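You operate a simulated robot arm through the tools that you are given. There is no shell and no other tool. Be economical: measure what you need, move in short steps, check, and stop when the job is done.

You run a simulated two-armed robot. Do the job below in one go: nothing can be reset, and whatever is moved stays where it is left.

TASK
Take the rag from the checking end of the blue bench and lay it out flat on the top of the kitting bench.

The check looks at the end state, three seconds after you hand in, the way a careful person would. Anything else that was tipped, shoved, dropped, spilled or broken makes it a failure.

THE ROBOT
Two 7-joint arms with four-finger grippers on one trunk, on a base that drives. Base frame: it is fixed to the floor where the robot stands at the start and does not move with it; the origin is under the middle of the robot, x ahead of it, y to its left, z up; the surface under the hand at the start is at about z = 770. Units: mm, rad, N and s.
The left shoulder is at the start at [29, 176, 1131], the right one opposite. With the tool pointing down near the work surface each hand reaches from about 300 to 840 mm from the robot's upright axis, wherever it stands, measured 20 degrees to its own side. Places, roughly: top of the kitting bench [300, -2200, 800]. Payload 3.67 kg a hand.
Tool frame (each hand has its own): the origin (TCP) lies between the finger pads and is the grasp point; the fingertips stand 28 mm ahead of it; z points along the fingers, y is the line along which they close. The gripper opens to 112 mm. The gripper's body begins 73 mm behind the TCP.
Orientation is told as [roll, pitch, yaw] about the base's x, y, z axes, in that order, counted from this pose: with the fingers straight down and closing along the base's y, the tool's x points along the base's -x, its y along +y and its z along -z.

THE INTERFACE
- The arms move only by the tool play_rows. It takes "left_commands", "right_commands" or both (then of equal length, played together; a hand with none holds still); each is a list of rows, each a list of 7 numbers: the closure, from 0 (fully open) to 1 (shut), then the shift along the base's x, y, z in mm, then the turn, a rotation vector about the base's x, y, z in rad. In form: [[jaw, dx, dy, dz, rx, ry, rz], ...]. A call has 1 to 12 rows; each row is the pose to reach, as a shift and turn from the pose commanded when the call began. A row lasts 0.2 s, in which the tool goes at most 50 mm and 0.15 rad; a call with a longer step from one row to the next is refused whole, and so is a gripper value outside its range. A pose out of reach is approached as far as the arm can. The call stops where the force on the tool passes 40 N (or 10 N more than at its start, if that is more) or the arm is blocked; 0.2 s more then pass. The fingers move at their own pace and stop on an object; they squeeze with about 34 N. The grip force told is the motor's: it shows also when the fingers shut on nothing. Time passes only in rows, and 0.2 s behind the last, so rows that repeat a pose let the fingers close. The reply holds the time, the measured pose of the TCP, the force on the tool along the base axes, the opening and the grip force, in the units named above and with some noise, with the torque about the TCP (base axes, N m) and any sound that the robot's microphone picked up, and new pictures: "show" is both (left out), scene, wrist or none (wrist: the cameras of the hands that moved).
- Cameras (640 x 400 px; columns grow to the right, rows downward): "scene" is now at [89.8, 5.4, 1349.6]; the picture's right is [0.13, -0.99, -0.00], its down [-0.64, -0.08, -0.76] and it looks along [0.76, 0.10, -0.65] (base axes); focal length 277 px, centre (320, 200). "left" rides on the left gripper at [60, 18, -104] in its tool frame; the picture's right is [-0.29, 0.96, 0.00], its down [-0.80, -0.24, -0.55] and it looks along [-0.53, -0.16, 0.83] (tool axes); focal length 234 px, centre (320, 200). "right" rides on the right gripper at [60, -18, -104] in its tool frame; the picture's right is [0.29, 0.96, 0.00], its down [-0.80, 0.24, -0.55] and it looks along [-0.53, 0.16, 0.83] (tool axes); focal length 234 px, centre (320, 200). There is no depth. A picture from a camera that has moved, and an enlarged one, comes with that camera's place and axes in the base frame and with its lens.
- lift_body(by): slides the trunk up (or, below 0, down) by that many mm; the arms and the scene camera ride with it, the base frame stays. It gives what a move gives, with no picture.
- base_move(legs): drives the robot by 1 to 6 legs, each [ahead, left, turn to the left] in mm, mm and rad, along the robot's own axes; the way and the turn of a leg run together, so that a leg with both is an arc; at most 1500 mm and 3.142 rad a leg. The arms and the cameras ride along, it lands a little off, and it stops where it bumps. It gives what a move gives, and a new picture of the scene camera.
- head_to(pan, tilt): turns the head with the scene camera to pan (to the left, within 1.501 rad either way) and tilt (down, from -0.506 to 1.204), counted from straight ahead of the robot. It gives what a move gives, and a new picture of the scene camera.
- close_up(camera, box): a new picture of the part [left, top, right, bottom] of that camera's present view, enlarged. No time passes.
- job_done(): hands the job in; it is judged then, once.

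Go step by step. Nothing tells you exact positions but the pictures and the camera data: compare them with the known pose of the tool, close in by small moves and look again before you grip or let go. The budget is 120 turns and 260 pictures, counting those below and the enlarged ones. Unless the task says otherwise, let go and move clear before handing in, and close with one line.

The tools are called after ">>>" by a JSON object that holds its "op" and its "data". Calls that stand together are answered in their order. play_rows: Moves the arms, as the interface text tells. Its arguments: {"type":"object","properties":{"left_commands":{"type":"array","items":{"type":"array","items":{"type":"number"}}},"right_commands":{"type":"array","items":{"type":"array","items":{"type":"number"}}},"show":{"type":"string","enum":["both","scene","wrist","none"]}},"required":[]} The other tools are called the same way: lift_body (by) slides the trunk up or down; base_move (legs) drives the base; head_to (pan, tilt) turns the head that bears the scene camera; close_up (camera, box) takes an enlarged picture of a part of a camera's view; job_done () hands the job in.

At the start:

```text
t: 0.0
left_tcp_pos: [484.9, 209.3, 1007.3]
left_ee_rot: [0.007, -0.006, -0.004]
left_contact_force: [0.2, 0.3, 0.8]
left_moment: [0.03, 0.01, -0.02]
left_opening: 111.8
left_gripper_force: 0.1
right_tcp_pos: [535.4, -215.9, 928.2]
right_ee_rot: [0.004, -0.01, 0.001]
right_contact_force: [0.3, -0.1, 0.0]
right_moment: [0.0, -0.04, 0.03]
right_opening: 111.9
right_gripper_force: 0.1
trunk travel left (down, up): [-250.0, 264.0]
robot x, y, heading: [2.5, -0.4, 0.001]
head pan, tilt: [0.131, 0.716]
```

scene: 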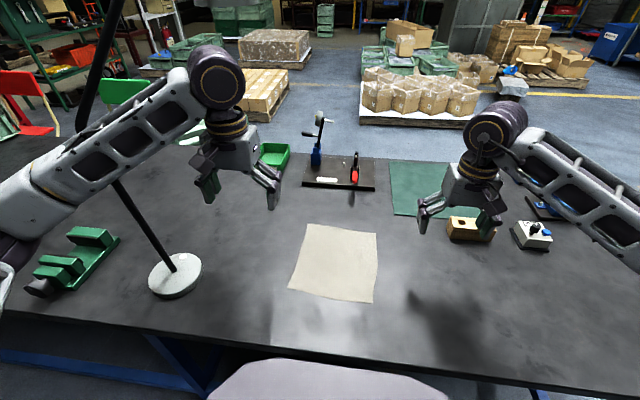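
right: 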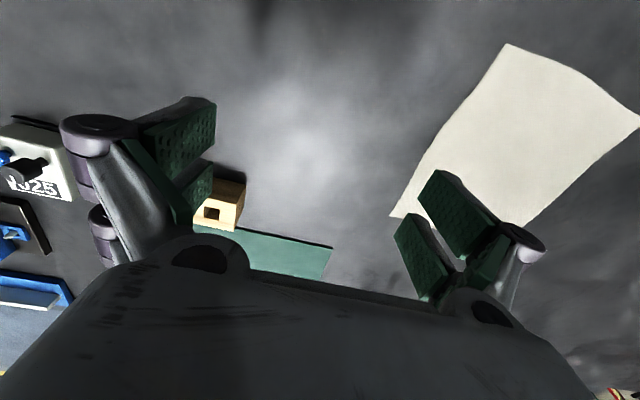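
left: 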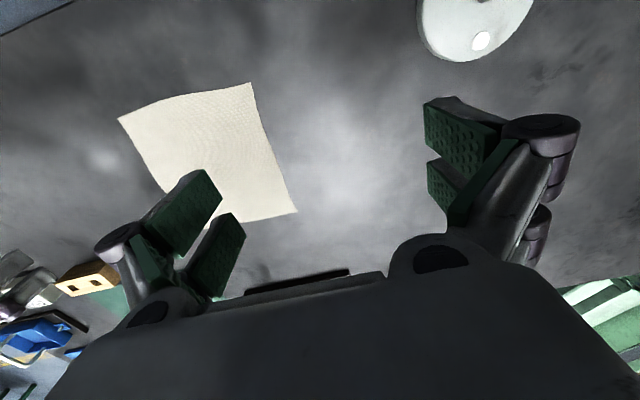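

The light rag lies just ahead of me, at about x 432–655, y -75–125. Before moving I'll look around to confirm which bench this is and find the kitting bench.

>>> {"op": "head_to", "data": {"pan": -1.3, "tilt": 0.4}}

>>> {"op": "head_to", "data": {"pan": 1.2, "tilt": 0.4}}

>>> {"op": "head_to", "data": {"pan": 0.0, "tilt": 0.8}}

```text
t: 1.6
left_tcp_pos: [486.0, 210.2, 1006.7]
left_ee_rot: [0.007, -0.006, -0.005]
left_contact_force: [0.2, 0.4, -1.3]
left_moment: [-0.01, -0.01, 0.0]
left_opening: 111.9
left_gripper_force: 0.0
right_tcp_pos: [536.2, -214.7, 930.0]
right_ee_rot: [0.002, -0.01, 0.001]
right_contact_force: [0.1, 0.3, -0.6]
right_moment: [0.0, -0.01, 0.03]
right_opening: 112.1
right_gripper_force: 0.1
trunk travel left (down, up): [-250.0, 264.0]
robot x, y, heading: [0.6, 2.3, -0.002]
head pan, tilt: [-1.3, 0.4]
camera scene: at [31.2, -95.0, 1376.7], right [-0.96, -0.27, -0.01], down [-0.1, 0.38, -0.92], along [0.25, -0.89, -0.39], focal length 277 px, centre (320, 200)
```

scene: 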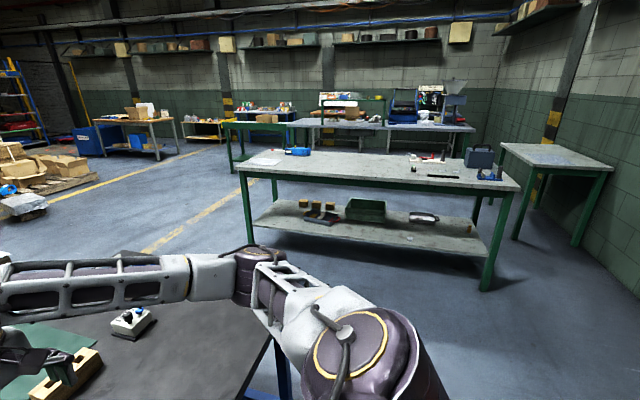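

```text
t: 3.8
left_tcp_pos: [485.8, 209.2, 1007.6]
left_ee_rot: [0.006, -0.005, -0.007]
left_contact_force: [0.3, 0.2, 0.7]
left_moment: [0.0, -0.01, 0.01]
left_opening: 112.3
left_gripper_force: 0.1
right_tcp_pos: [536.7, -216.0, 930.0]
right_ee_rot: [0.003, -0.011, 0.0]
right_contact_force: [-0.6, 0.0, -0.5]
right_moment: [0.03, 0.02, 0.01]
right_opening: 112.1
right_gripper_force: 0.1
trunk travel left (down, up): [-250.0, 264.0]
robot x, y, heading: [-2.6, -2.2, 0.002]
head pan, tilt: [1.201, 0.4]
camera scene: at [39.9, 80.6, 1377.5], right [0.93, -0.36, 0.01], down [-0.13, -0.36, -0.92], along [0.34, 0.86, -0.38], focal length 277 px, centre (320, 200)
```

scene: 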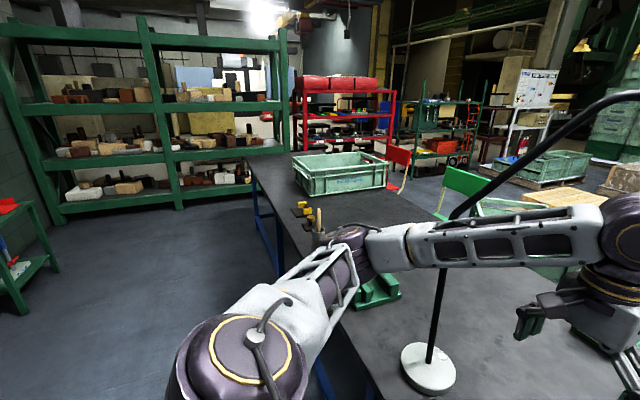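

```text
t: 5.2
left_tcp_pos: [485.0, 210.1, 1005.3]
left_ee_rot: [0.006, -0.003, -0.009]
left_contact_force: [0.3, 0.5, -0.2]
left_moment: [-0.02, 0.02, 0.0]
left_opening: 111.7
left_gripper_force: 0.1
right_tcp_pos: [535.5, -216.0, 928.3]
right_ee_rot: [0.004, -0.011, 0.001]
right_contact_force: [-0.6, -0.7, 0.6]
right_moment: [0.0, 0.02, 0.03]
right_opening: 112.0
right_gripper_force: 0.1
trunk travel left (down, up): [-250.0, 264.0]
robot x, y, heading: [-2.3, 1.9, 0.002]
head pan, tilt: [0.0, 0.799]
camera scene: at [87.6, -5.6, 1342.5], right [0.0, -1.0, 0.0], down [-0.71, 0.0, -0.7], along [0.7, 0.0, -0.71], focal length 277 px, centre (320, 200)
```

scene: 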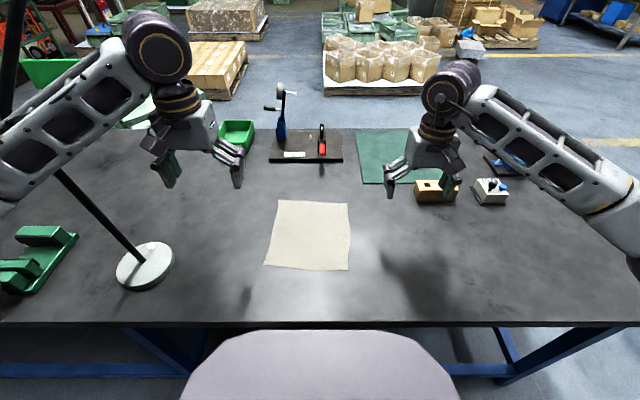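

This is the rag, with corners at about (434,126), (423,-68), (652,111) and (639,-89). The kitting bench is to my right, with a clear middle area near x≈300. I'll bring both hands above the two near corners.

>>> {"op": "play_rows", "data": {"left_commands": [[0.3, -8, -20, -25, 0, 0, 0], [0.6, -16, -40, -50, 0, 0, 0], [0.6, -24, -60, -75, 0, 0, 0], [0.6, -32, -80, -100, 0, 0, 0], [0.6, -40, -102, -126, 0, 0, 0], [0.6, -40, -102, -126, 0, 0, 0]], "right_commands": [[0.3, -20, 33, -10, 0, 0, 0], [0.6, -40, 66, -20, 0, 0, 0], [0.6, -60, 99, -30, 0, 0, 0], [0.6, -80, 132, -40, 0, 0, 0], [0.6, -99, 165, -49, 0, 0, 0], [0.6, -99, 165, -49, 0, 0, 0]]}}

```text
t: 6.6
left_tcp_pos: [455.6, 112.4, 875.7]
left_ee_rot: [0.005, 0.005, -0.006]
left_contact_force: [0.5, 1.0, 0.1]
left_moment: [0.01, -0.01, -0.02]
left_opening: 44.9
left_gripper_force: 0.1
right_tcp_pos: [447.5, -49.3, 875.6]
right_ee_rot: [0.0, 0.0, 0.0]
right_contact_force: [0.2, 0.0, -0.5]
right_moment: [-0.01, -0.02, 0.0]
right_opening: 44.8
right_gripper_force: 0.0
trunk travel left (down, up): [-250.0, 264.0]
robot x, y, heading: [-2.4, -1.6, -0.002]
head pan, tilt: [0.0, 0.799]
camera scene: at [100.4, -0.5, 1341.6], right [0.0, -1.0, 0.0], down [-0.72, 0.0, -0.7], along [0.7, 0.0, -0.72], focal length 277 px, centre (320, 200)
camera right: at [386.5, -67.5, 979.0], right [-0.29, 0.96, 0.0], down [0.8, 0.24, 0.55], along [0.53, 0.16, -0.83], focal length 234 px, centre (320, 200)
camera left: at [396.2, 130.2, 980.2], right [0.29, 0.96, 0.0], down [0.8, -0.25, 0.55], along [0.52, -0.16, -0.84], focal length 234 px, centre (320, 200)
```

scene: 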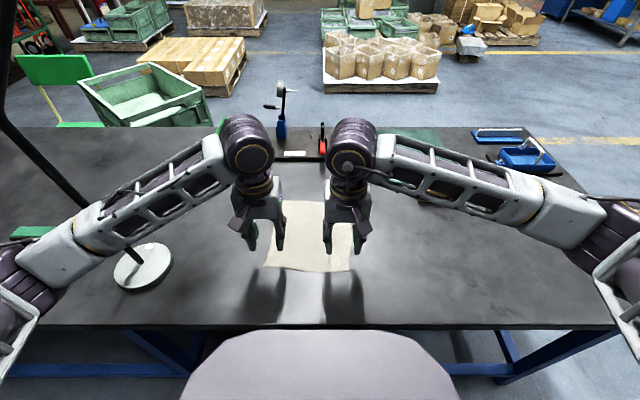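
right: 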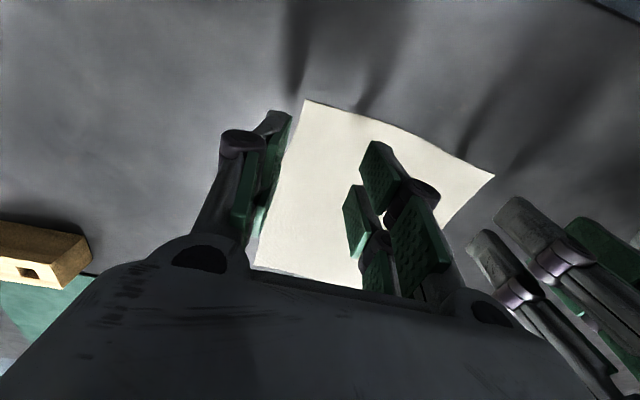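
left: 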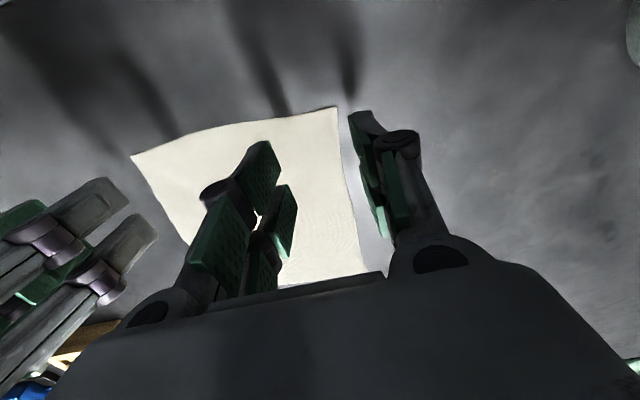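

Both hands sit just above the near corners, at about (440,132) and (427,-68). I'll narrow the jaws, shift inward a little and lower to light contact.

>>> {"op": "play_rows", "data": {"left_commands": [[0.7, -2, -4, -40, 0, 0, 0], [0.7, -2, -4, -65, 0, 0, 0], [0.7, -2, -4, -73, 0, 0, 0], [0.7, -2, -4, -76, 0, 0, 0], [0.7, -2, -4, -76, 0, 0, 0]], "right_commands": [[0.7, -4, 4, -40, 0, 0, 0], [0.7, -4, 4, -65, 0, 0, 0], [0.7, -4, 4, -73, 0, 0, 0], [0.7, -4, 4, -76, 0, 0, 0], [0.7, -4, 4, -76, 0, 0, 0]]}}

```text
t: 7.8
left_tcp_pos: [454.5, 108.8, 800.4]
left_ee_rot: [0.004, 0.004, -0.005]
left_contact_force: [-0.3, 0.5, 0.5]
left_moment: [-0.02, 0.01, 0.0]
left_opening: 33.6
left_gripper_force: 0.1
right_tcp_pos: [442.8, -41.8, 799.7]
right_ee_rot: [-0.001, 0.0, 0.0]
right_contact_force: [0.7, 0.3, -0.9]
right_moment: [-0.01, 0.0, -0.01]
right_opening: 33.7
right_gripper_force: 0.1
trunk travel left (down, up): [-250.0, 264.0]
robot x, y, heading: [-1.3, -1.6, 0.004]
head pan, tilt: [0.0, 0.799]
camera scene: at [100.4, -0.2, 1341.5], right [0.0, -1.0, 0.0], down [-0.72, 0.0, -0.7], along [0.7, 0.0, -0.72], focal length 277 px, centre (320, 200)
camera right: at [382.0, -61.3, 902.5], right [-0.29, 0.96, 0.0], down [0.8, 0.24, 0.55], along [0.53, 0.16, -0.83], focal length 234 px, centre (320, 200)
camera left: at [394.9, 126.4, 904.0], right [0.29, 0.96, 0.0], down [0.8, -0.25, 0.55], along [0.52, -0.16, -0.84], focal length 234 px, centre (320, 200)
```

scene: 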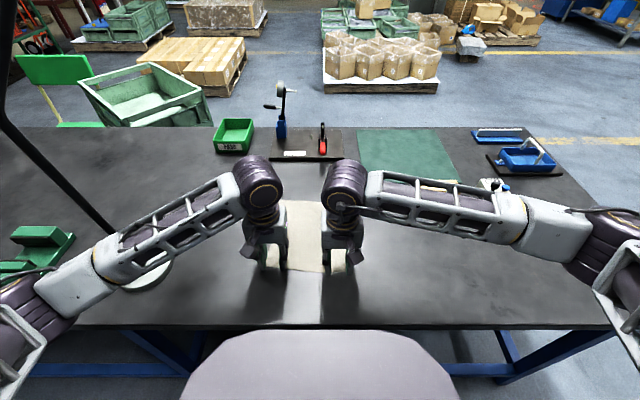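
right: 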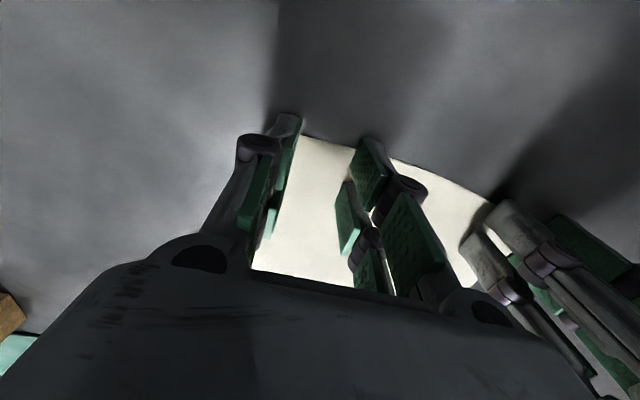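
left: 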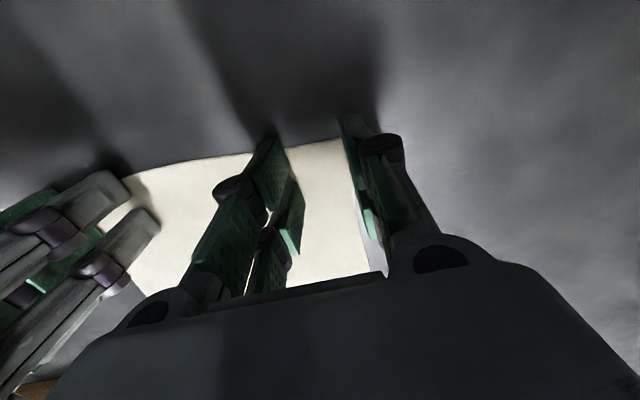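

No contact force shows yet. I'll ease down a few millimetres.

>>> {"op": "play_rows", "data": {"left_commands": [[0.7, 0, 0, -2, 0, 0, 0], [0.7, 0, 0, -4, 0, 0, 0], [0.7, 0, 0, -4, 0, 0, 0]], "right_commands": [[0.7, 0, 0, -2, 0, 0, 0], [0.7, 0, 0, -4, 0, 0, 0], [0.7, 0, 0, -4, 0, 0, 0]], "show": "none"}}

```text
t: 8.6
left_tcp_pos: [454.1, 107.7, 798.2]
left_ee_rot: [0.001, 0.0, -0.005]
left_contact_force: [1.7, -2.0, 29.1]
left_moment: [-0.34, -0.08, 0.03]
left_opening: 34.6
left_gripper_force: 0.5
right_tcp_pos: [441.5, -42.4, 798.6]
right_ee_rot: [0.002, -0.004, 0.0]
right_contact_force: [3.4, 1.1, 16.7]
right_moment: [-0.08, -0.01, -0.01]
right_opening: 33.8
right_gripper_force: 0.4
trunk travel left (down, up): [-250.0, 264.0]
robot x, y, heading: [0.8, -0.1, 0.003]
head pan, tilt: [0.0, 0.799]
```

Both hands are in contact at about 17–29 N. I'll close the fingers to pinch the rag.

>>> {"op": "play_rows", "data": {"left_commands": [[0.8, 0, 0, 0.5, 0, 0, 0], [0.9, 0, 0, 0.5, 0, 0, 0], [1, 0, 0, 0.5, 0, 0, 0], [1, 0, 0, 0.5, 0, 0, 0]], "right_commands": [[0.8, 0, 0, 0, 0, 0, 0], [0.9, 0, 0, 0, 0, 0, 0], [1, 0, 0, 0, 0, 0, 0], [1, 0, 0, 0, 0, 0, 0]]}}

```text
t: 9.6
left_tcp_pos: [452.4, 108.2, 795.7]
left_ee_rot: [0.0, 0.003, -0.008]
left_contact_force: [-2.6, -18.0, 24.5]
left_moment: [-0.51, 0.01, 0.01]
left_opening: 1.6
left_gripper_force: 32.5
right_tcp_pos: [439.2, -41.8, 797.3]
right_ee_rot: [0.004, -0.001, 0.002]
right_contact_force: [0.5, 17.8, 10.4]
right_moment: [0.5, -0.09, 0.06]
right_opening: 2.2
right_gripper_force: 33.9
trunk travel left (down, up): [-250.0, 264.0]
robot x, y, heading: [-1.9, 0.0, -0.0]
head pan, tilt: [0.0, 0.799]
camera scene: at [97.7, -0.7, 1341.7], right [0.0, -1.0, 0.0], down [-0.72, 0.0, -0.7], along [0.7, 0.0, -0.72], focal length 277 px, centre (320, 200)
camera right: at [379.8, -61.2, 899.8], right [-0.29, 0.96, 0.0], down [0.8, 0.24, 0.56], along [0.53, 0.16, -0.83], focal length 234 px, centre (320, 200)
camera left: at [393.4, 124.9, 901.3], right [0.3, 0.96, 0.0], down [0.8, -0.25, 0.55], along [0.53, -0.16, -0.83], focal length 234 px, centre (320, 200)
```

scene: 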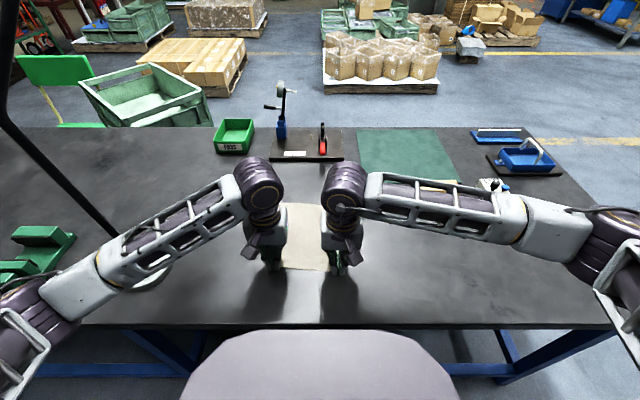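
right: 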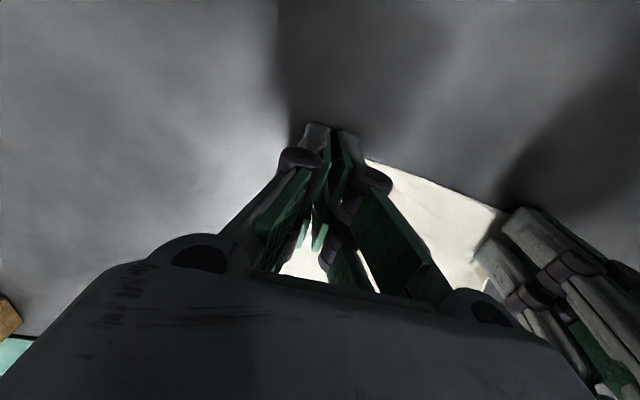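
left: 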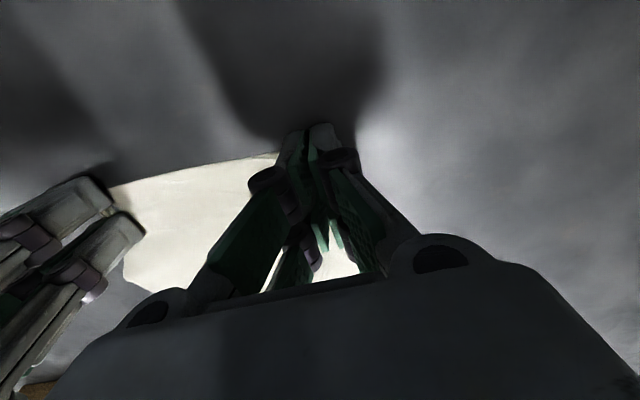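

The openings of 1.6 and 2.2 mm suggest cloth between the pads. I'll lift straight up and see whether it follows.

>>> {"op": "play_rows", "data": {"left_commands": [[1, 0, 0, 20, 0, 0, 0], [1, 0, 0, 50, 0, 0, 0], [1, 0, 0, 80, 0, 0, 0], [1, 0, 0, 110, 0, 0, 0], [1, 0, 0, 110, 0, 0, 0]], "right_commands": [[1, 0, 0, 20, 0, 0, 0], [1, 0, 0, 50, 0, 0, 0], [1, 0, 0, 80, 0, 0, 0], [1, 0, 0, 110, 0, 0, 0], [1, 0, 0, 110, 0, 0, 0]]}}

```text
t: 10.8
left_tcp_pos: [455.0, 108.7, 904.4]
left_ee_rot: [0.002, 0.006, -0.005]
left_contact_force: [-1.1, -17.5, 0.3]
left_moment: [-0.53, 0.06, 0.07]
left_opening: 2.3
left_gripper_force: 32.7
right_tcp_pos: [442.8, -41.9, 906.1]
right_ee_rot: [0.0, -0.001, 0.0]
right_contact_force: [2.2, 17.2, -0.1]
right_moment: [0.46, -0.05, 0.0]
right_opening: 2.7
right_gripper_force: 33.7
trunk travel left (down, up): [-250.0, 264.0]
robot x, y, heading: [-2.4, 0.8, -0.002]
head pan, tilt: [0.0, 0.799]
camera scene: at [100.9, -0.1, 1341.4], right [0.0, -1.0, 0.0], down [-0.72, 0.0, -0.7], along [0.7, 0.0, -0.72], focal length 277 px, centre (320, 200)
camera right: at [382.2, -61.8, 1009.4], right [-0.29, 0.96, 0.0], down [0.8, 0.24, 0.55], along [0.53, 0.16, -0.83], focal length 234 px, centre (320, 200)
camera left: at [396.4, 126.5, 1009.4], right [0.29, 0.96, 0.0], down [0.8, -0.25, 0.55], along [0.52, -0.16, -0.84], focal length 234 px, centre (320, 200)
```

scene: 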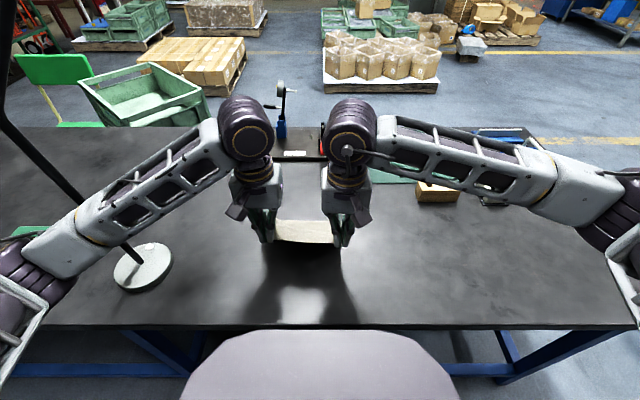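
right: 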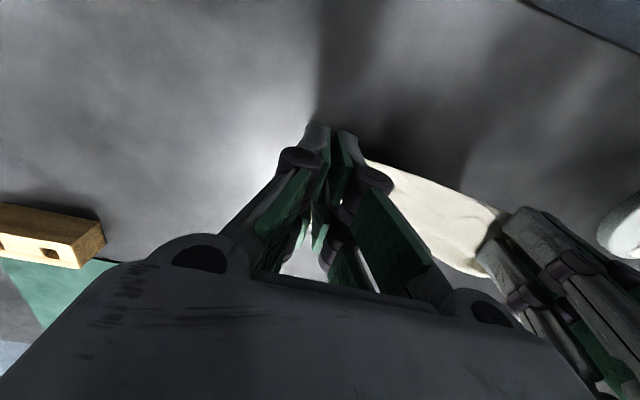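
left: 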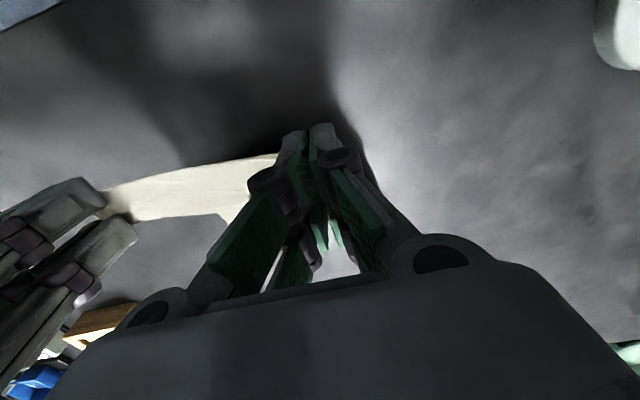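

Both hands hold the rag, with about 17 N of tension between them. I'll slacken it a little and lift higher.

>>> {"op": "play_rows", "data": {"left_commands": [[1, 0, -2, 20, 0, 0, 0], [1, 0, -4, 60, 0, 0, 0], [1, 0, -5, 100, 0, 0, 0], [1, 0, -5, 140, 0, 0, 0], [1, 0, -5, 170, 0, 0, 0], [1, 0, -5, 170, 0, 0, 0]], "right_commands": [[1, 0, 2, 20, 0, 0, 0], [1, 0, 4, 60, 0, 0, 0], [1, 0, 5, 100, 0, 0, 0], [1, 0, 5, 140, 0, 0, 0], [1, 0, 5, 170, 0, 0, 0], [1, 0, 5, 170, 0, 0, 0]], "show": "scene"}}

>>> {"op": "head_to", "data": {"pan": -1.5, "tilt": 0.8}}

```text
t: 12.2
left_tcp_pos: [454.7, 103.2, 1073.4]
left_ee_rot: [0.005, 0.004, -0.007]
left_contact_force: [-0.1, 0.9, 0.9]
left_moment: [-0.01, 0.0, -0.01]
left_opening: 2.7
left_gripper_force: 38.5
right_tcp_pos: [441.8, -37.0, 1077.6]
right_ee_rot: [0.0, 0.001, 0.001]
right_contact_force: [0.3, -0.2, 0.3]
right_moment: [-0.01, 0.01, 0.01]
right_opening: 1.9
right_gripper_force: 30.4
trunk travel left (down, up): [-250.0, 264.0]
robot x, y, heading: [-0.4, 0.3, -0.006]
head pan, tilt: [0.0, 0.799]
camera scene: at [99.6, -0.4, 1341.6], right [0.0, -1.0, 0.0], down [-0.72, 0.0, -0.7], along [0.7, 0.0, -0.72], focal length 277 px, centre (320, 200)
```

scene: 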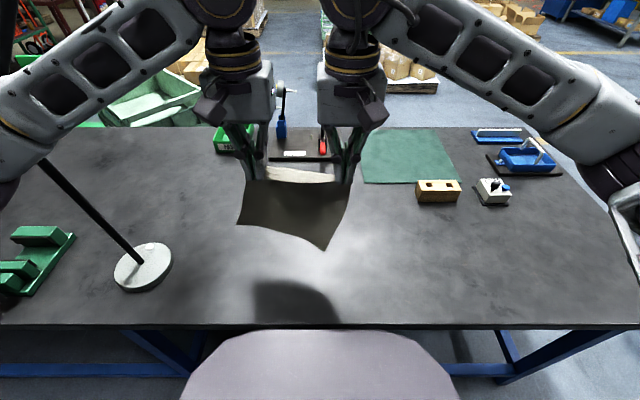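

```text
t: 13.8
left_tcp_pos: [453.9, 102.4, 1073.9]
left_ee_rot: [0.004, 0.004, -0.006]
left_contact_force: [0.4, -0.2, 2.2]
left_moment: [0.0, 0.03, 0.0]
left_opening: 2.7
left_gripper_force: 32.5
right_tcp_pos: [442.1, -37.2, 1076.2]
right_ee_rot: [-0.001, 0.001, 0.0]
right_contact_force: [-0.6, 0.5, 1.3]
right_moment: [-0.03, 0.0, -0.03]
right_opening: 0.2
right_gripper_force: 29.5
trunk travel left (down, up): [-250.0, 264.0]
robot x, y, heading: [-0.7, 0.1, 0.001]
head pan, tilt: [-1.499, 0.799]
camera scene: at [24.8, -80.9, 1341.5], right [-1.0, -0.07, 0.0], down [-0.05, 0.72, -0.7], along [0.05, -0.7, -0.72], focal length 277 px, centre (320, 200)
```

scene: 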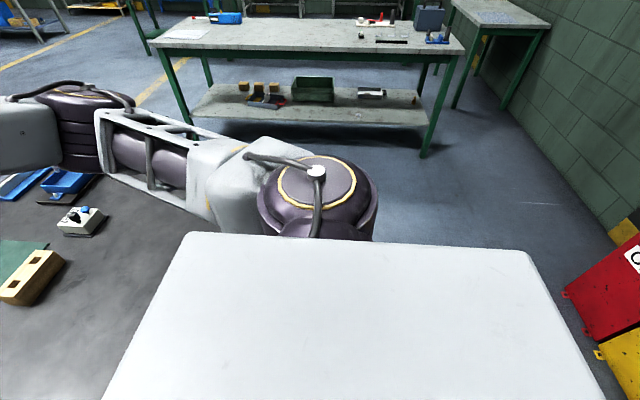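

The right jaw now reads 0.2 mm, so I'll check whether it still holds the rag.

>>> {"op": "head_to", "data": {"pan": 0.0, "tilt": 0.6}}

>>> {"op": "close_up", "data": {"camera": "right", "box": [160, 60, 560, 310]}}

>>> {"op": "close_up", "data": {"camera": "left", "box": [80, 60, 480, 310]}}

```text
t: 15.4
left_tcp_pos: [453.1, 102.4, 1073.1]
left_ee_rot: [0.003, 0.007, -0.006]
left_contact_force: [-0.3, 0.0, 2.9]
left_moment: [-0.05, -0.01, 0.0]
left_opening: 2.2
left_gripper_force: 36.5
right_tcp_pos: [441.3, -37.2, 1075.6]
right_ee_rot: [0.001, -0.002, 0.0]
right_contact_force: [0.0, 0.5, 1.2]
right_moment: [0.01, 0.02, -0.02]
right_opening: 1.7
right_gripper_force: 30.6
trunk travel left (down, up): [-250.0, 264.0]
robot x, y, heading: [-1.7, 1.4, 0.004]
head pan, tilt: [0.0, 0.6]
camera scene: at [107.4, -0.6, 1358.5], right [0.0, -1.0, 0.0], down [-0.56, 0.0, -0.83], along [0.83, 0.0, -0.56], focal length 277 px, centre (320, 200)
```

scene: 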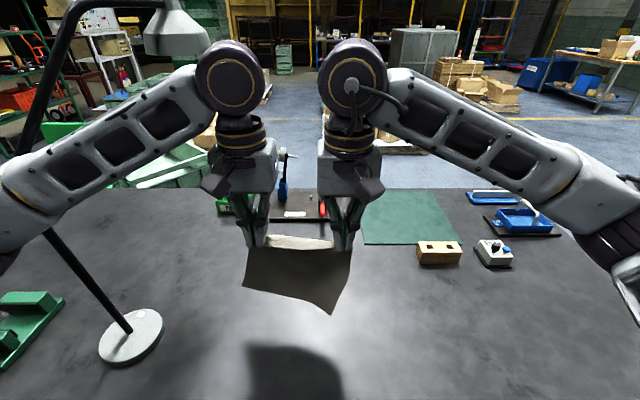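

```text
1.60 times, centred on (360, 185) of right
camera zoom: at [381.5, -56.3, 1179.7], right [-0.29, 0.96, 0.0], down [0.8, 0.24, 0.55], along [0.53, 0.16, -0.83], focal length 375 px, centre (256, 224)
```

zoom: 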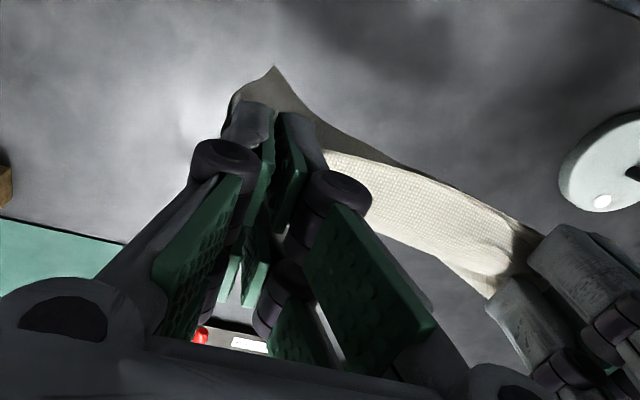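

```text
1.60 times, centred on (280, 185) of left
camera zoom: at [394.3, 120.2, 1179.0], right [0.29, 0.96, 0.0], down [0.8, -0.25, 0.55], along [0.53, -0.16, -0.84], focal length 375 px, centre (384, 224)
```

zoom: 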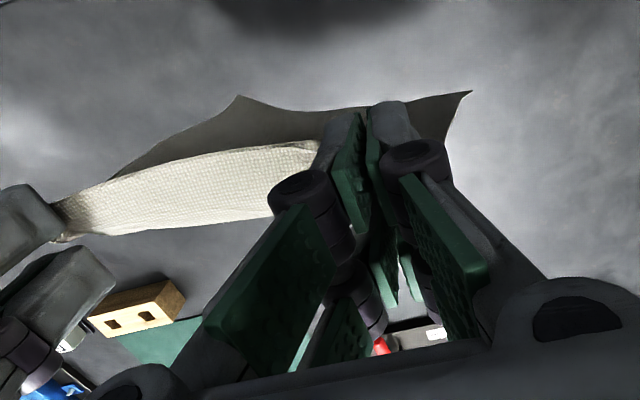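

Both hands still hold the rag, hanging freely. I'll check the space behind on both sides before backing up.

>>> {"op": "head_to", "data": {"pan": -1.5, "tilt": 0.45}}

>>> {"op": "head_to", "data": {"pan": 1.5, "tilt": 0.6}}

```text
t: 17.0
left_tcp_pos: [453.4, 103.0, 1074.4]
left_ee_rot: [0.004, 0.005, -0.006]
left_contact_force: [0.2, -1.0, 0.7]
left_moment: [0.08, 0.0, 0.01]
left_opening: 2.6
left_gripper_force: 32.3
right_tcp_pos: [442.5, -37.7, 1076.9]
right_ee_rot: [-0.001, 0.0, 0.001]
right_contact_force: [1.0, 0.2, -1.5]
right_moment: [0.03, 0.01, -0.02]
right_opening: 2.8
right_gripper_force: 37.0
trunk travel left (down, up): [-250.0, 264.0]
robot x, y, heading: [3.8, -2.4, -0.003]
head pan, tilt: [-1.499, 0.45]
camera scene: at [25.7, -92.3, 1372.0], right [-1.0, -0.07, 0.0], down [-0.03, 0.43, -0.9], along [0.07, -0.9, -0.44], focal length 277 px, centre (320, 200)
```

scene: 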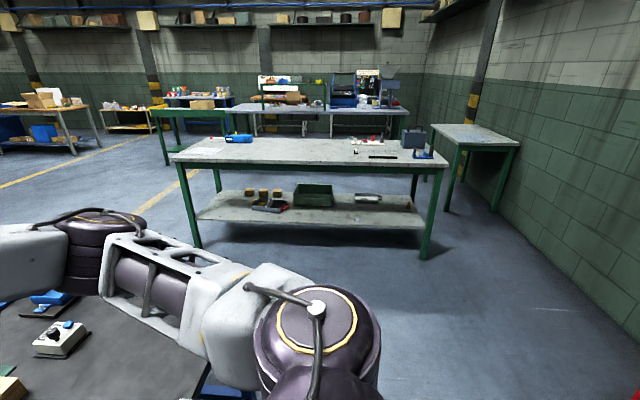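

```text
t: 19.6
left_tcp_pos: [453.6, 102.8, 1074.6]
left_ee_rot: [0.003, 0.006, -0.004]
left_contact_force: [0.8, 1.1, 2.3]
left_moment: [-0.03, -0.02, 0.01]
left_opening: 1.7
left_gripper_force: 35.4
right_tcp_pos: [441.5, -37.3, 1077.0]
right_ee_rot: [0.0, 0.0, 0.0]
right_contact_force: [0.6, -0.7, 0.3]
right_moment: [0.01, 0.05, -0.01]
right_opening: 2.2
right_gripper_force: 31.1
trunk travel left (down, up): [-250.0, 264.0]
robot x, y, heading: [0.1, -3.5, -0.003]
head pan, tilt: [1.499, 0.6]
camera scene: at [25.4, 87.5, 1358.5], right [1.0, -0.07, 0.0], down [-0.04, -0.56, -0.83], along [0.06, 0.82, -0.56], focal length 277 px, centre (320, 200)
```

scene: 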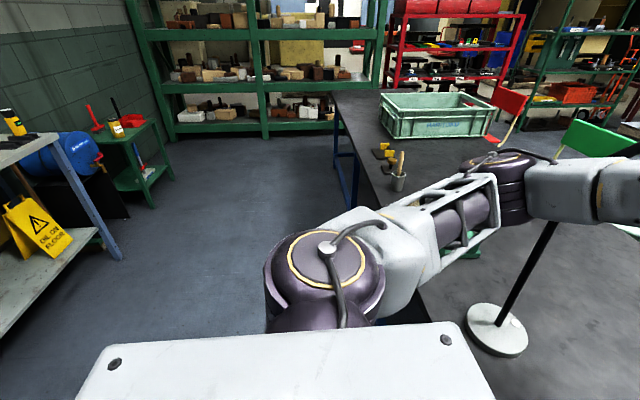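

The aisle is clear except for a red and yellow item to the right rear. I'll back off 200 mm and use the shifted view to locate it.

>>> {"op": "head_to", "data": {"pan": -1.5, "tilt": 0.8}}

>>> {"op": "base_move", "data": {"legs": [[-200, 0, 0]]}}

```text
t: 22.2
left_tcp_pos: [454.7, 103.4, 1075.1]
left_ee_rot: [0.005, 0.004, -0.005]
left_contact_force: [-0.5, -0.1, 1.0]
left_moment: [-0.01, 0.04, 0.01]
left_opening: 1.6
left_gripper_force: 33.5
right_tcp_pos: [441.4, -38.3, 1076.5]
right_ee_rot: [0.0, -0.001, -0.001]
right_contact_force: [0.8, -0.5, -1.2]
right_moment: [-0.02, -0.02, 0.02]
right_opening: 2.6
right_gripper_force: 38.8
trunk travel left (down, up): [-250.0, 264.0]
robot x, y, heading: [-0.8, -2.2, -0.002]
head pan, tilt: [-1.499, 0.799]
camera scene: at [24.9, -81.1, 1341.5], right [-1.0, -0.07, 0.0], down [-0.05, 0.72, -0.7], along [0.05, -0.7, -0.72], focal length 277 px, centre (320, 200)
```

scene: 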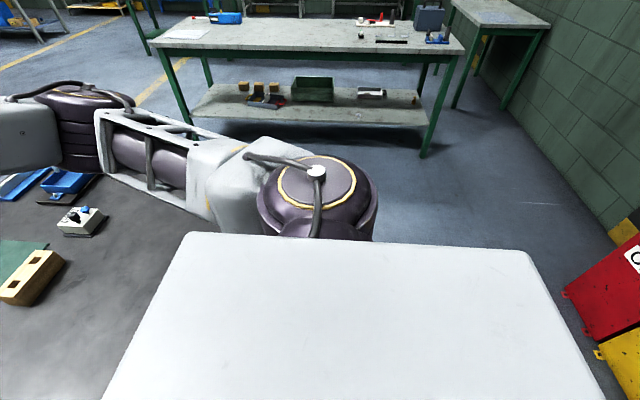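

```text
t: 23.9
left_tcp_pos: [253.0, 102.8, 1073.7]
left_ee_rot: [0.004, 0.006, -0.008]
left_contact_force: [0.7, 0.3, -1.2]
left_moment: [-0.02, 0.01, -0.04]
left_opening: 2.6
left_gripper_force: 36.0
right_tcp_pos: [240.2, -37.1, 1077.3]
right_ee_rot: [-0.002, 0.001, 0.001]
right_contact_force: [0.1, 0.5, 1.7]
right_moment: [-0.02, 0.01, 0.01]
right_opening: 1.7
right_gripper_force: 31.1
trunk travel left (down, up): [-250.0, 264.0]
robot x, y, heading: [-201.5, -0.4, -0.002]
head pan, tilt: [-1.499, 0.799]
camera scene: at [-176.6, -80.7, 1341.6], right [-1.0, -0.07, 0.0], down [-0.05, 0.71, -0.7], along [0.05, -0.7, -0.72], focal length 277 px, centre (320, 200)
```

scene: 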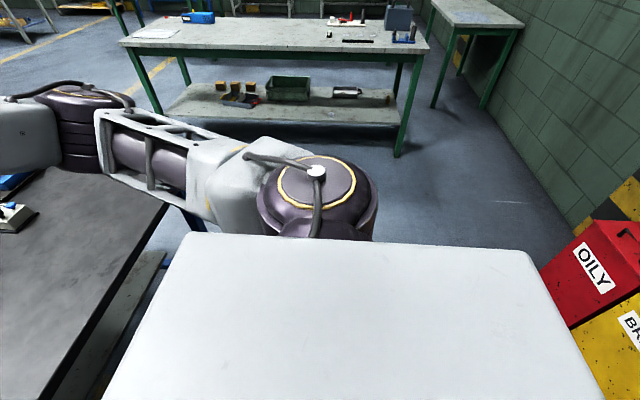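

The bins stand at about x≈-1100, well clear of me. I'll strafe right past the bench end, turn right to face the kitting bench, and slide to about x≈300.

>>> {"op": "base_move", "data": {"legs": [[0, -1130, 0], [0, 0, -1.571], [0, 520, 0]]}}

>>> {"op": "head_to", "data": {"pan": 0, "tilt": 0.75}}

```text
t: 36.9
left_tcp_pos: [422.5, -1610.7, 1074.2]
left_ee_rot: [0.005, 0.004, -1.582]
left_contact_force: [0.2, -1.4, 2.1]
left_moment: [0.04, 0.04, -0.03]
left_opening: 1.9
left_gripper_force: 33.8
right_tcp_pos: [282.9, -1597.8, 1076.3]
right_ee_rot: [0.0, 0.001, -1.577]
right_contact_force: [-0.5, -0.1, -0.9]
right_moment: [-0.02, -0.03, 0.0]
right_opening: 1.5
right_gripper_force: 34.3
trunk travel left (down, up): [-250.0, 264.0]
robot x, y, heading: [317.6, -1154.9, -1.572]
head pan, tilt: [-1.499, 0.799]
camera scene: at [241.9, -1181.2, 1341.6], right [-0.07, 1.0, 0.0], down [0.72, 0.05, -0.7], along [-0.7, -0.05, -0.72], focal length 277 px, centre (320, 200)
```

scene: 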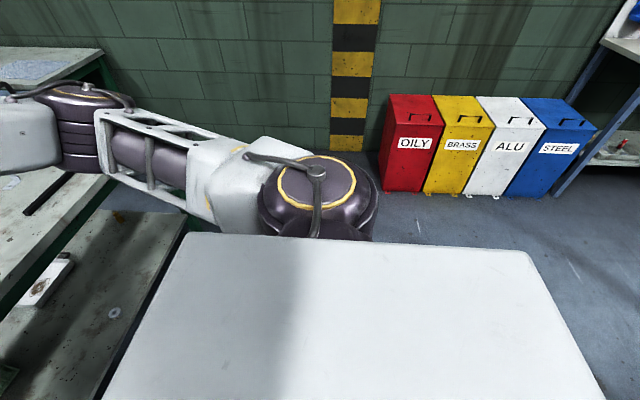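

```text
t: 38.5
left_tcp_pos: [422.0, -1610.3, 1073.3]
left_ee_rot: [0.003, 0.006, -1.583]
left_contact_force: [-0.1, 0.7, -0.7]
left_moment: [-0.01, -0.03, -0.01]
left_opening: 2.9
left_gripper_force: 36.0
right_tcp_pos: [282.5, -1597.7, 1075.7]
right_ee_rot: [0.0, -0.001, -1.577]
right_contact_force: [0.1, 0.3, 0.1]
right_moment: [0.01, -0.01, 0.0]
right_opening: 1.3
right_gripper_force: 33.9
trunk travel left (down, up): [-250.0, 264.0]
robot x, y, heading: [320.2, -1156.0, -1.573]
head pan, tilt: [0.0, 0.75]
camera scene: at [321.5, -1258.8, 1345.5], right [-1.0, 0.01, 0.0], down [0.0, 0.68, -0.73], along [0.0, -0.73, -0.68], focal length 277 px, centre (320, 200)
```

scene: 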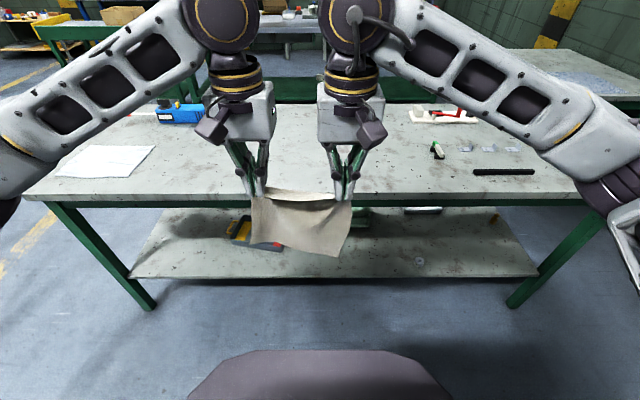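

The kitting bench front edge is at y≈-1824 and the middle of the top is clear. The rag hangs to z≈866, above the top. I'll raise the trunk a little and drive 320 mm ahead.

>>> {"op": "lift_body", "data": {"by": 40}}

>>> {"op": "base_move", "data": {"legs": [[320, 0, 0]]}}

```text
t: 39.3
left_tcp_pos: [422.8, -1610.7, 1113.1]
left_ee_rot: [0.003, 0.007, -1.584]
left_contact_force: [-0.6, -0.4, 0.9]
left_moment: [-0.01, -0.02, 0.05]
left_opening: 1.5
left_gripper_force: 33.2
right_tcp_pos: [281.9, -1597.7, 1115.5]
right_ee_rot: [-0.001, 0.0, -1.579]
right_contact_force: [-0.9, -0.4, -0.1]
right_moment: [0.02, 0.01, 0.01]
right_opening: 1.2
right_gripper_force: 33.7
trunk travel left (down, up): [-290.0, 224.0]
robot x, y, heading: [322.9, -1154.6, -1.575]
head pan, tilt: [0.0, 0.75]
```

```text
t: 41.5
left_tcp_pos: [422.6, -1926.5, 1112.8]
left_ee_rot: [0.004, 0.006, -1.579]
left_contact_force: [-0.1, 0.5, 0.2]
left_moment: [0.01, 0.04, 0.01]
left_opening: 1.3
left_gripper_force: 33.5
right_tcp_pos: [283.0, -1913.1, 1115.3]
right_ee_rot: [0.001, -0.001, -1.575]
right_contact_force: [0.1, -0.7, 0.5]
right_moment: [-0.01, -0.02, -0.03]
right_opening: 1.2
right_gripper_force: 34.3
trunk travel left (down, up): [-290.0, 224.0]
robot x, y, heading: [318.1, -1470.9, -1.567]
head pan, tilt: [0.0, 0.75]
camera scene: at [320.5, -1574.6, 1385.0], right [-1.0, 0.0, 0.0], down [0.0, 0.68, -0.73], along [0.0, -0.73, -0.68], focal length 277 px, centre (320, 200)
```

scene: 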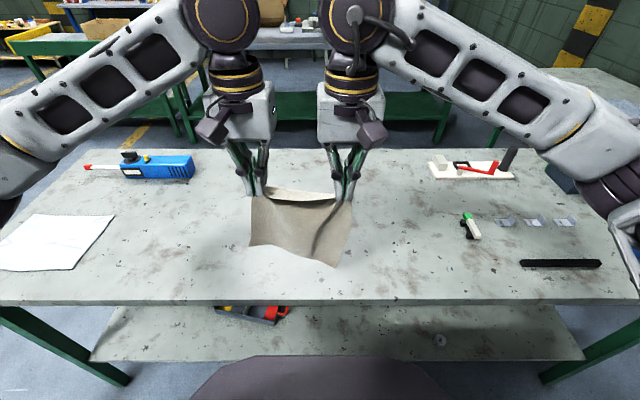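

I'm at the bench and the rag hangs over a clear area. I'll move the hands 180 mm further ahead and lower until the hanging edge is close to the surface.

>>> {"op": "play_rows", "data": {"left_commands": [[1, 0, -36, 0, 0, 0, 0], [1, 0, -72, 0, 0, 0, 0], [1, 0, -108, 0, 0, 0, 0], [1, 0, -144, -15, 0, 0, 0], [1, 0, -180, -35, 0, 0, 0], [1, 0, -180, -65, 0, 0, 0], [1, 0, -180, -90, 0, 0, 0], [1, 0, -180, -90, 0, 0, 0], [1, 0, -180, -90, 0, 0, 0]], "right_commands": [[1, 0, -36, 0, 0, 0, 0], [1, 0, -72, 0, 0, 0, 0], [1, 0, -108, 0, 0, 0, 0], [1, 0, -144, -15, 0, 0, 0], [1, 0, -180, -35, 0, 0, 0], [1, 0, -180, -65, 0, 0, 0], [1, 0, -180, -90, 0, 0, 0], [1, 0, -180, -90, 0, 0, 0], [1, 0, -180, -90, 0, 0, 0]]}}

```text
t: 43.5
left_tcp_pos: [424.4, -2107.5, 1023.0]
left_ee_rot: [0.004, 0.006, -1.579]
left_contact_force: [-0.5, -0.2, 0.3]
left_moment: [-0.01, 0.07, 0.0]
left_opening: 1.9
left_gripper_force: 32.5
right_tcp_pos: [282.7, -2094.1, 1024.4]
right_ee_rot: [-0.001, 0.001, -1.575]
right_contact_force: [1.0, -0.2, -0.1]
right_moment: [0.01, 0.02, 0.0]
right_opening: 1.4
right_gripper_force: 33.8
trunk travel left (down, up): [-290.0, 224.0]
robot x, y, heading: [320.9, -1469.5, -1.576]
head pan, tilt: [0.0, 0.75]
camera scene: at [320.5, -1574.4, 1385.0], right [-1.0, 0.0, 0.0], down [0.0, 0.68, -0.73], along [0.0, -0.73, -0.68], focal length 277 px, centre (320, 200)
camera right: at [265.0, -2036.0, 1127.8], right [0.96, 0.29, 0.0], down [0.24, -0.8, 0.55], along [0.16, -0.53, -0.83], focal length 234 px, centre (320, 200)
camera left: at [443.0, -2049.0, 1128.9], right [0.95, -0.3, 0.0], down [-0.25, -0.8, 0.55], along [-0.16, -0.52, -0.84], focal length 234 px, centre (320, 200)
```

scene: 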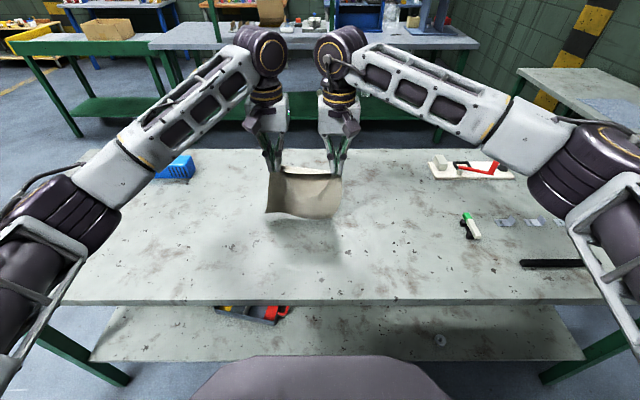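
right: 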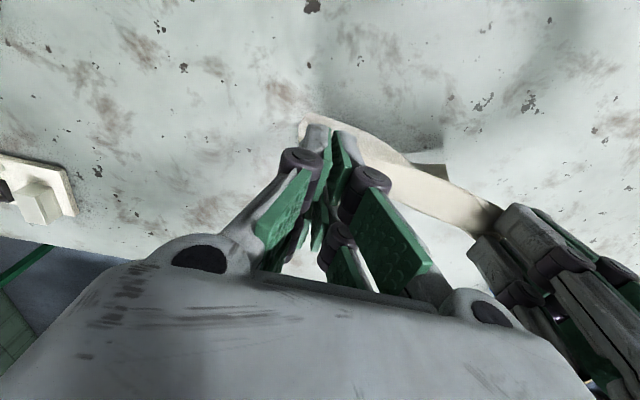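
left: 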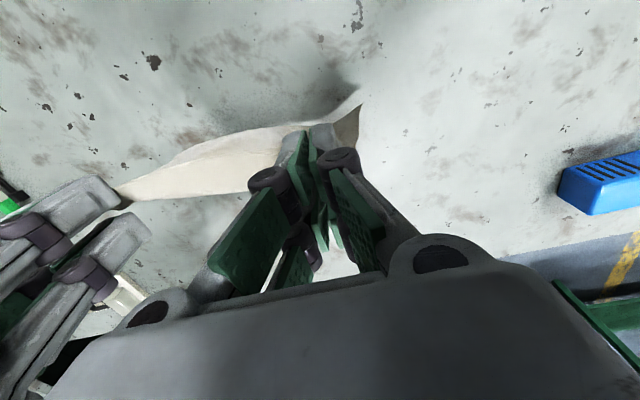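

The bottom edge looks curled and may already be touching. I'll take a closer look.

>>> {"op": "close_up", "data": {"camera": "scene", "box": [220, 130, 400, 242]}}

```text
3.56 times, centred on (310, 186) of scene
camera zoom: at [320.5, -1574.4, 1385.0], right [-1.0, 0.0, 0.0], down [0.0, 0.68, -0.73], along [0.0, -0.73, -0.68], focal length 985 px, centre (356, 250)
```

zoom: 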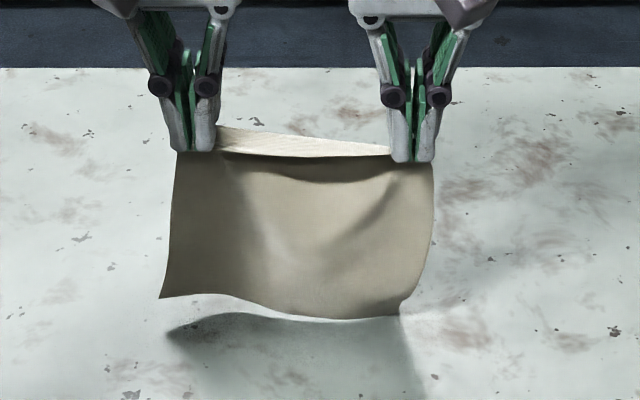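

The rag isn't touching yet. The near edge is at the fingers and the sheet drops on the far side, as intended. I'll move 60 mm further ahead and lower 35 mm, let it settle and look.

>>> {"op": "play_rows", "data": {"left_commands": [[1, 0, -30, 0, 0, 0, 0], [1, 0, -60, 0, 0, 0, 0], [1, 0, -60, -15, 0, 0, 0], [1, 0, -60, -30, 0, 0, 0], [1, 0, -60, -35, 0, 0, 0], [1, 0, -60, -35, 0, 0, 0], [1, 0, -60, -35, 0, 0, 0]], "right_commands": [[1, 0, -30, 0, 0, 0, 0], [1, 0, -60, 0, 0, 0, 0], [1, 0, -60, -15, 0, 0, 0], [1, 0, -60, -30, 0, 0, 0], [1, 0, -60, -35, 0, 0, 0], [1, 0, -60, -35, 0, 0, 0], [1, 0, -60, -35, 0, 0, 0]], "show": "none"}}

>>> {"op": "close_up", "data": {"camera": "scene", "box": [220, 110, 400, 222]}}

```text
t: 45.0
left_tcp_pos: [423.8, -2167.4, 988.6]
left_ee_rot: [0.003, 0.005, -1.578]
left_contact_force: [-0.3, 1.1, 0.8]
left_moment: [-0.01, -0.03, 0.01]
left_opening: 1.8
left_gripper_force: 33.1
right_tcp_pos: [284.1, -2153.8, 991.1]
right_ee_rot: [0.002, 0.0, -1.574]
right_contact_force: [-1.1, 0.9, -0.3]
right_moment: [0.0, -0.01, 0.0]
right_opening: 1.5
right_gripper_force: 34.1
trunk travel left (down, up): [-290.0, 224.0]
robot x, y, heading: [321.8, -1471.9, -1.574]
head pan, tilt: [0.0, 0.75]
```

```text
3.56 times, centred on (310, 166) of scene
camera zoom: at [320.5, -1574.6, 1385.0], right [-1.0, 0.0, 0.0], down [0.0, 0.68, -0.73], along [0.0, -0.73, -0.68], focal length 985 px, centre (356, 321)
```

zoom: 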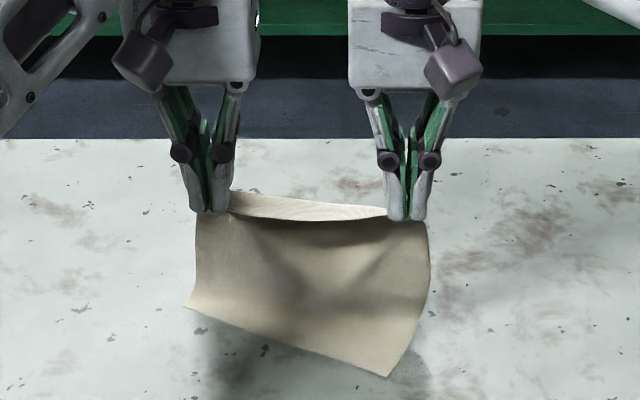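

The sheet is still swinging a little. I'll wait a second, lower slightly and look again.

>>> {"op": "play_rows", "data": {"left_commands": [[1, 0, 0, 0, 0, 0, 0], [1, 0, 0, 0, 0, 0, 0], [1, 0, 0, 0, 0, 0, 0], [1, 0, 0, -5, 0, 0, 0], [1, 0, 0, -10, 0, 0, 0], [1, 0, 0, -10, 0, 0, 0], [1, 0, 0, -10, 0, 0, 0], [1, 0, 0, -10, 0, 0, 0]], "right_commands": [[1, 0, 0, 0, 0, 0, 0], [1, 0, 0, 0, 0, 0, 0], [1, 0, 0, 0, 0, 0, 0], [1, 0, 0, -5, 0, 0, 0], [1, 0, 0, -10, 0, 0, 0], [1, 0, 0, -10, 0, 0, 0], [1, 0, 0, -10, 0, 0, 0], [1, 0, 0, -10, 0, 0, 0]], "show": "none"}}

>>> {"op": "close_up", "data": {"camera": "scene", "box": [220, 110, 400, 222]}}

```text
t: 46.9
left_tcp_pos: [422.9, -2166.0, 979.8]
left_ee_rot: [0.003, 0.005, -1.578]
left_contact_force: [0.8, 0.4, 0.5]
left_moment: [-0.01, 0.01, 0.02]
left_opening: 1.6
left_gripper_force: 33.3
right_tcp_pos: [283.6, -2153.5, 982.1]
right_ee_rot: [0.0, 0.0, -1.573]
right_contact_force: [-0.5, -0.1, 0.0]
right_moment: [0.02, 0.0, -0.03]
right_opening: 1.5
right_gripper_force: 33.6
trunk travel left (down, up): [-290.0, 224.0]
robot x, y, heading: [320.3, -1471.5, -1.571]
head pan, tilt: [0.0, 0.75]
```

```text
3.56 times, centred on (310, 166) of scene
camera zoom: at [320.5, -1574.4, 1385.0], right [-1.0, 0.0, 0.0], down [0.0, 0.68, -0.73], along [0.0, -0.73, -0.68], focal length 985 px, centre (356, 321)
```

zoom: 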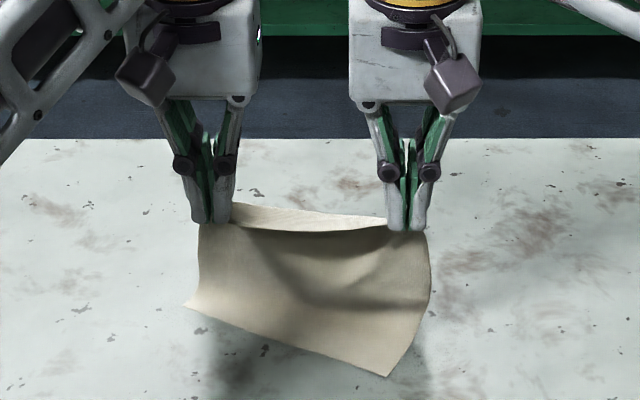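

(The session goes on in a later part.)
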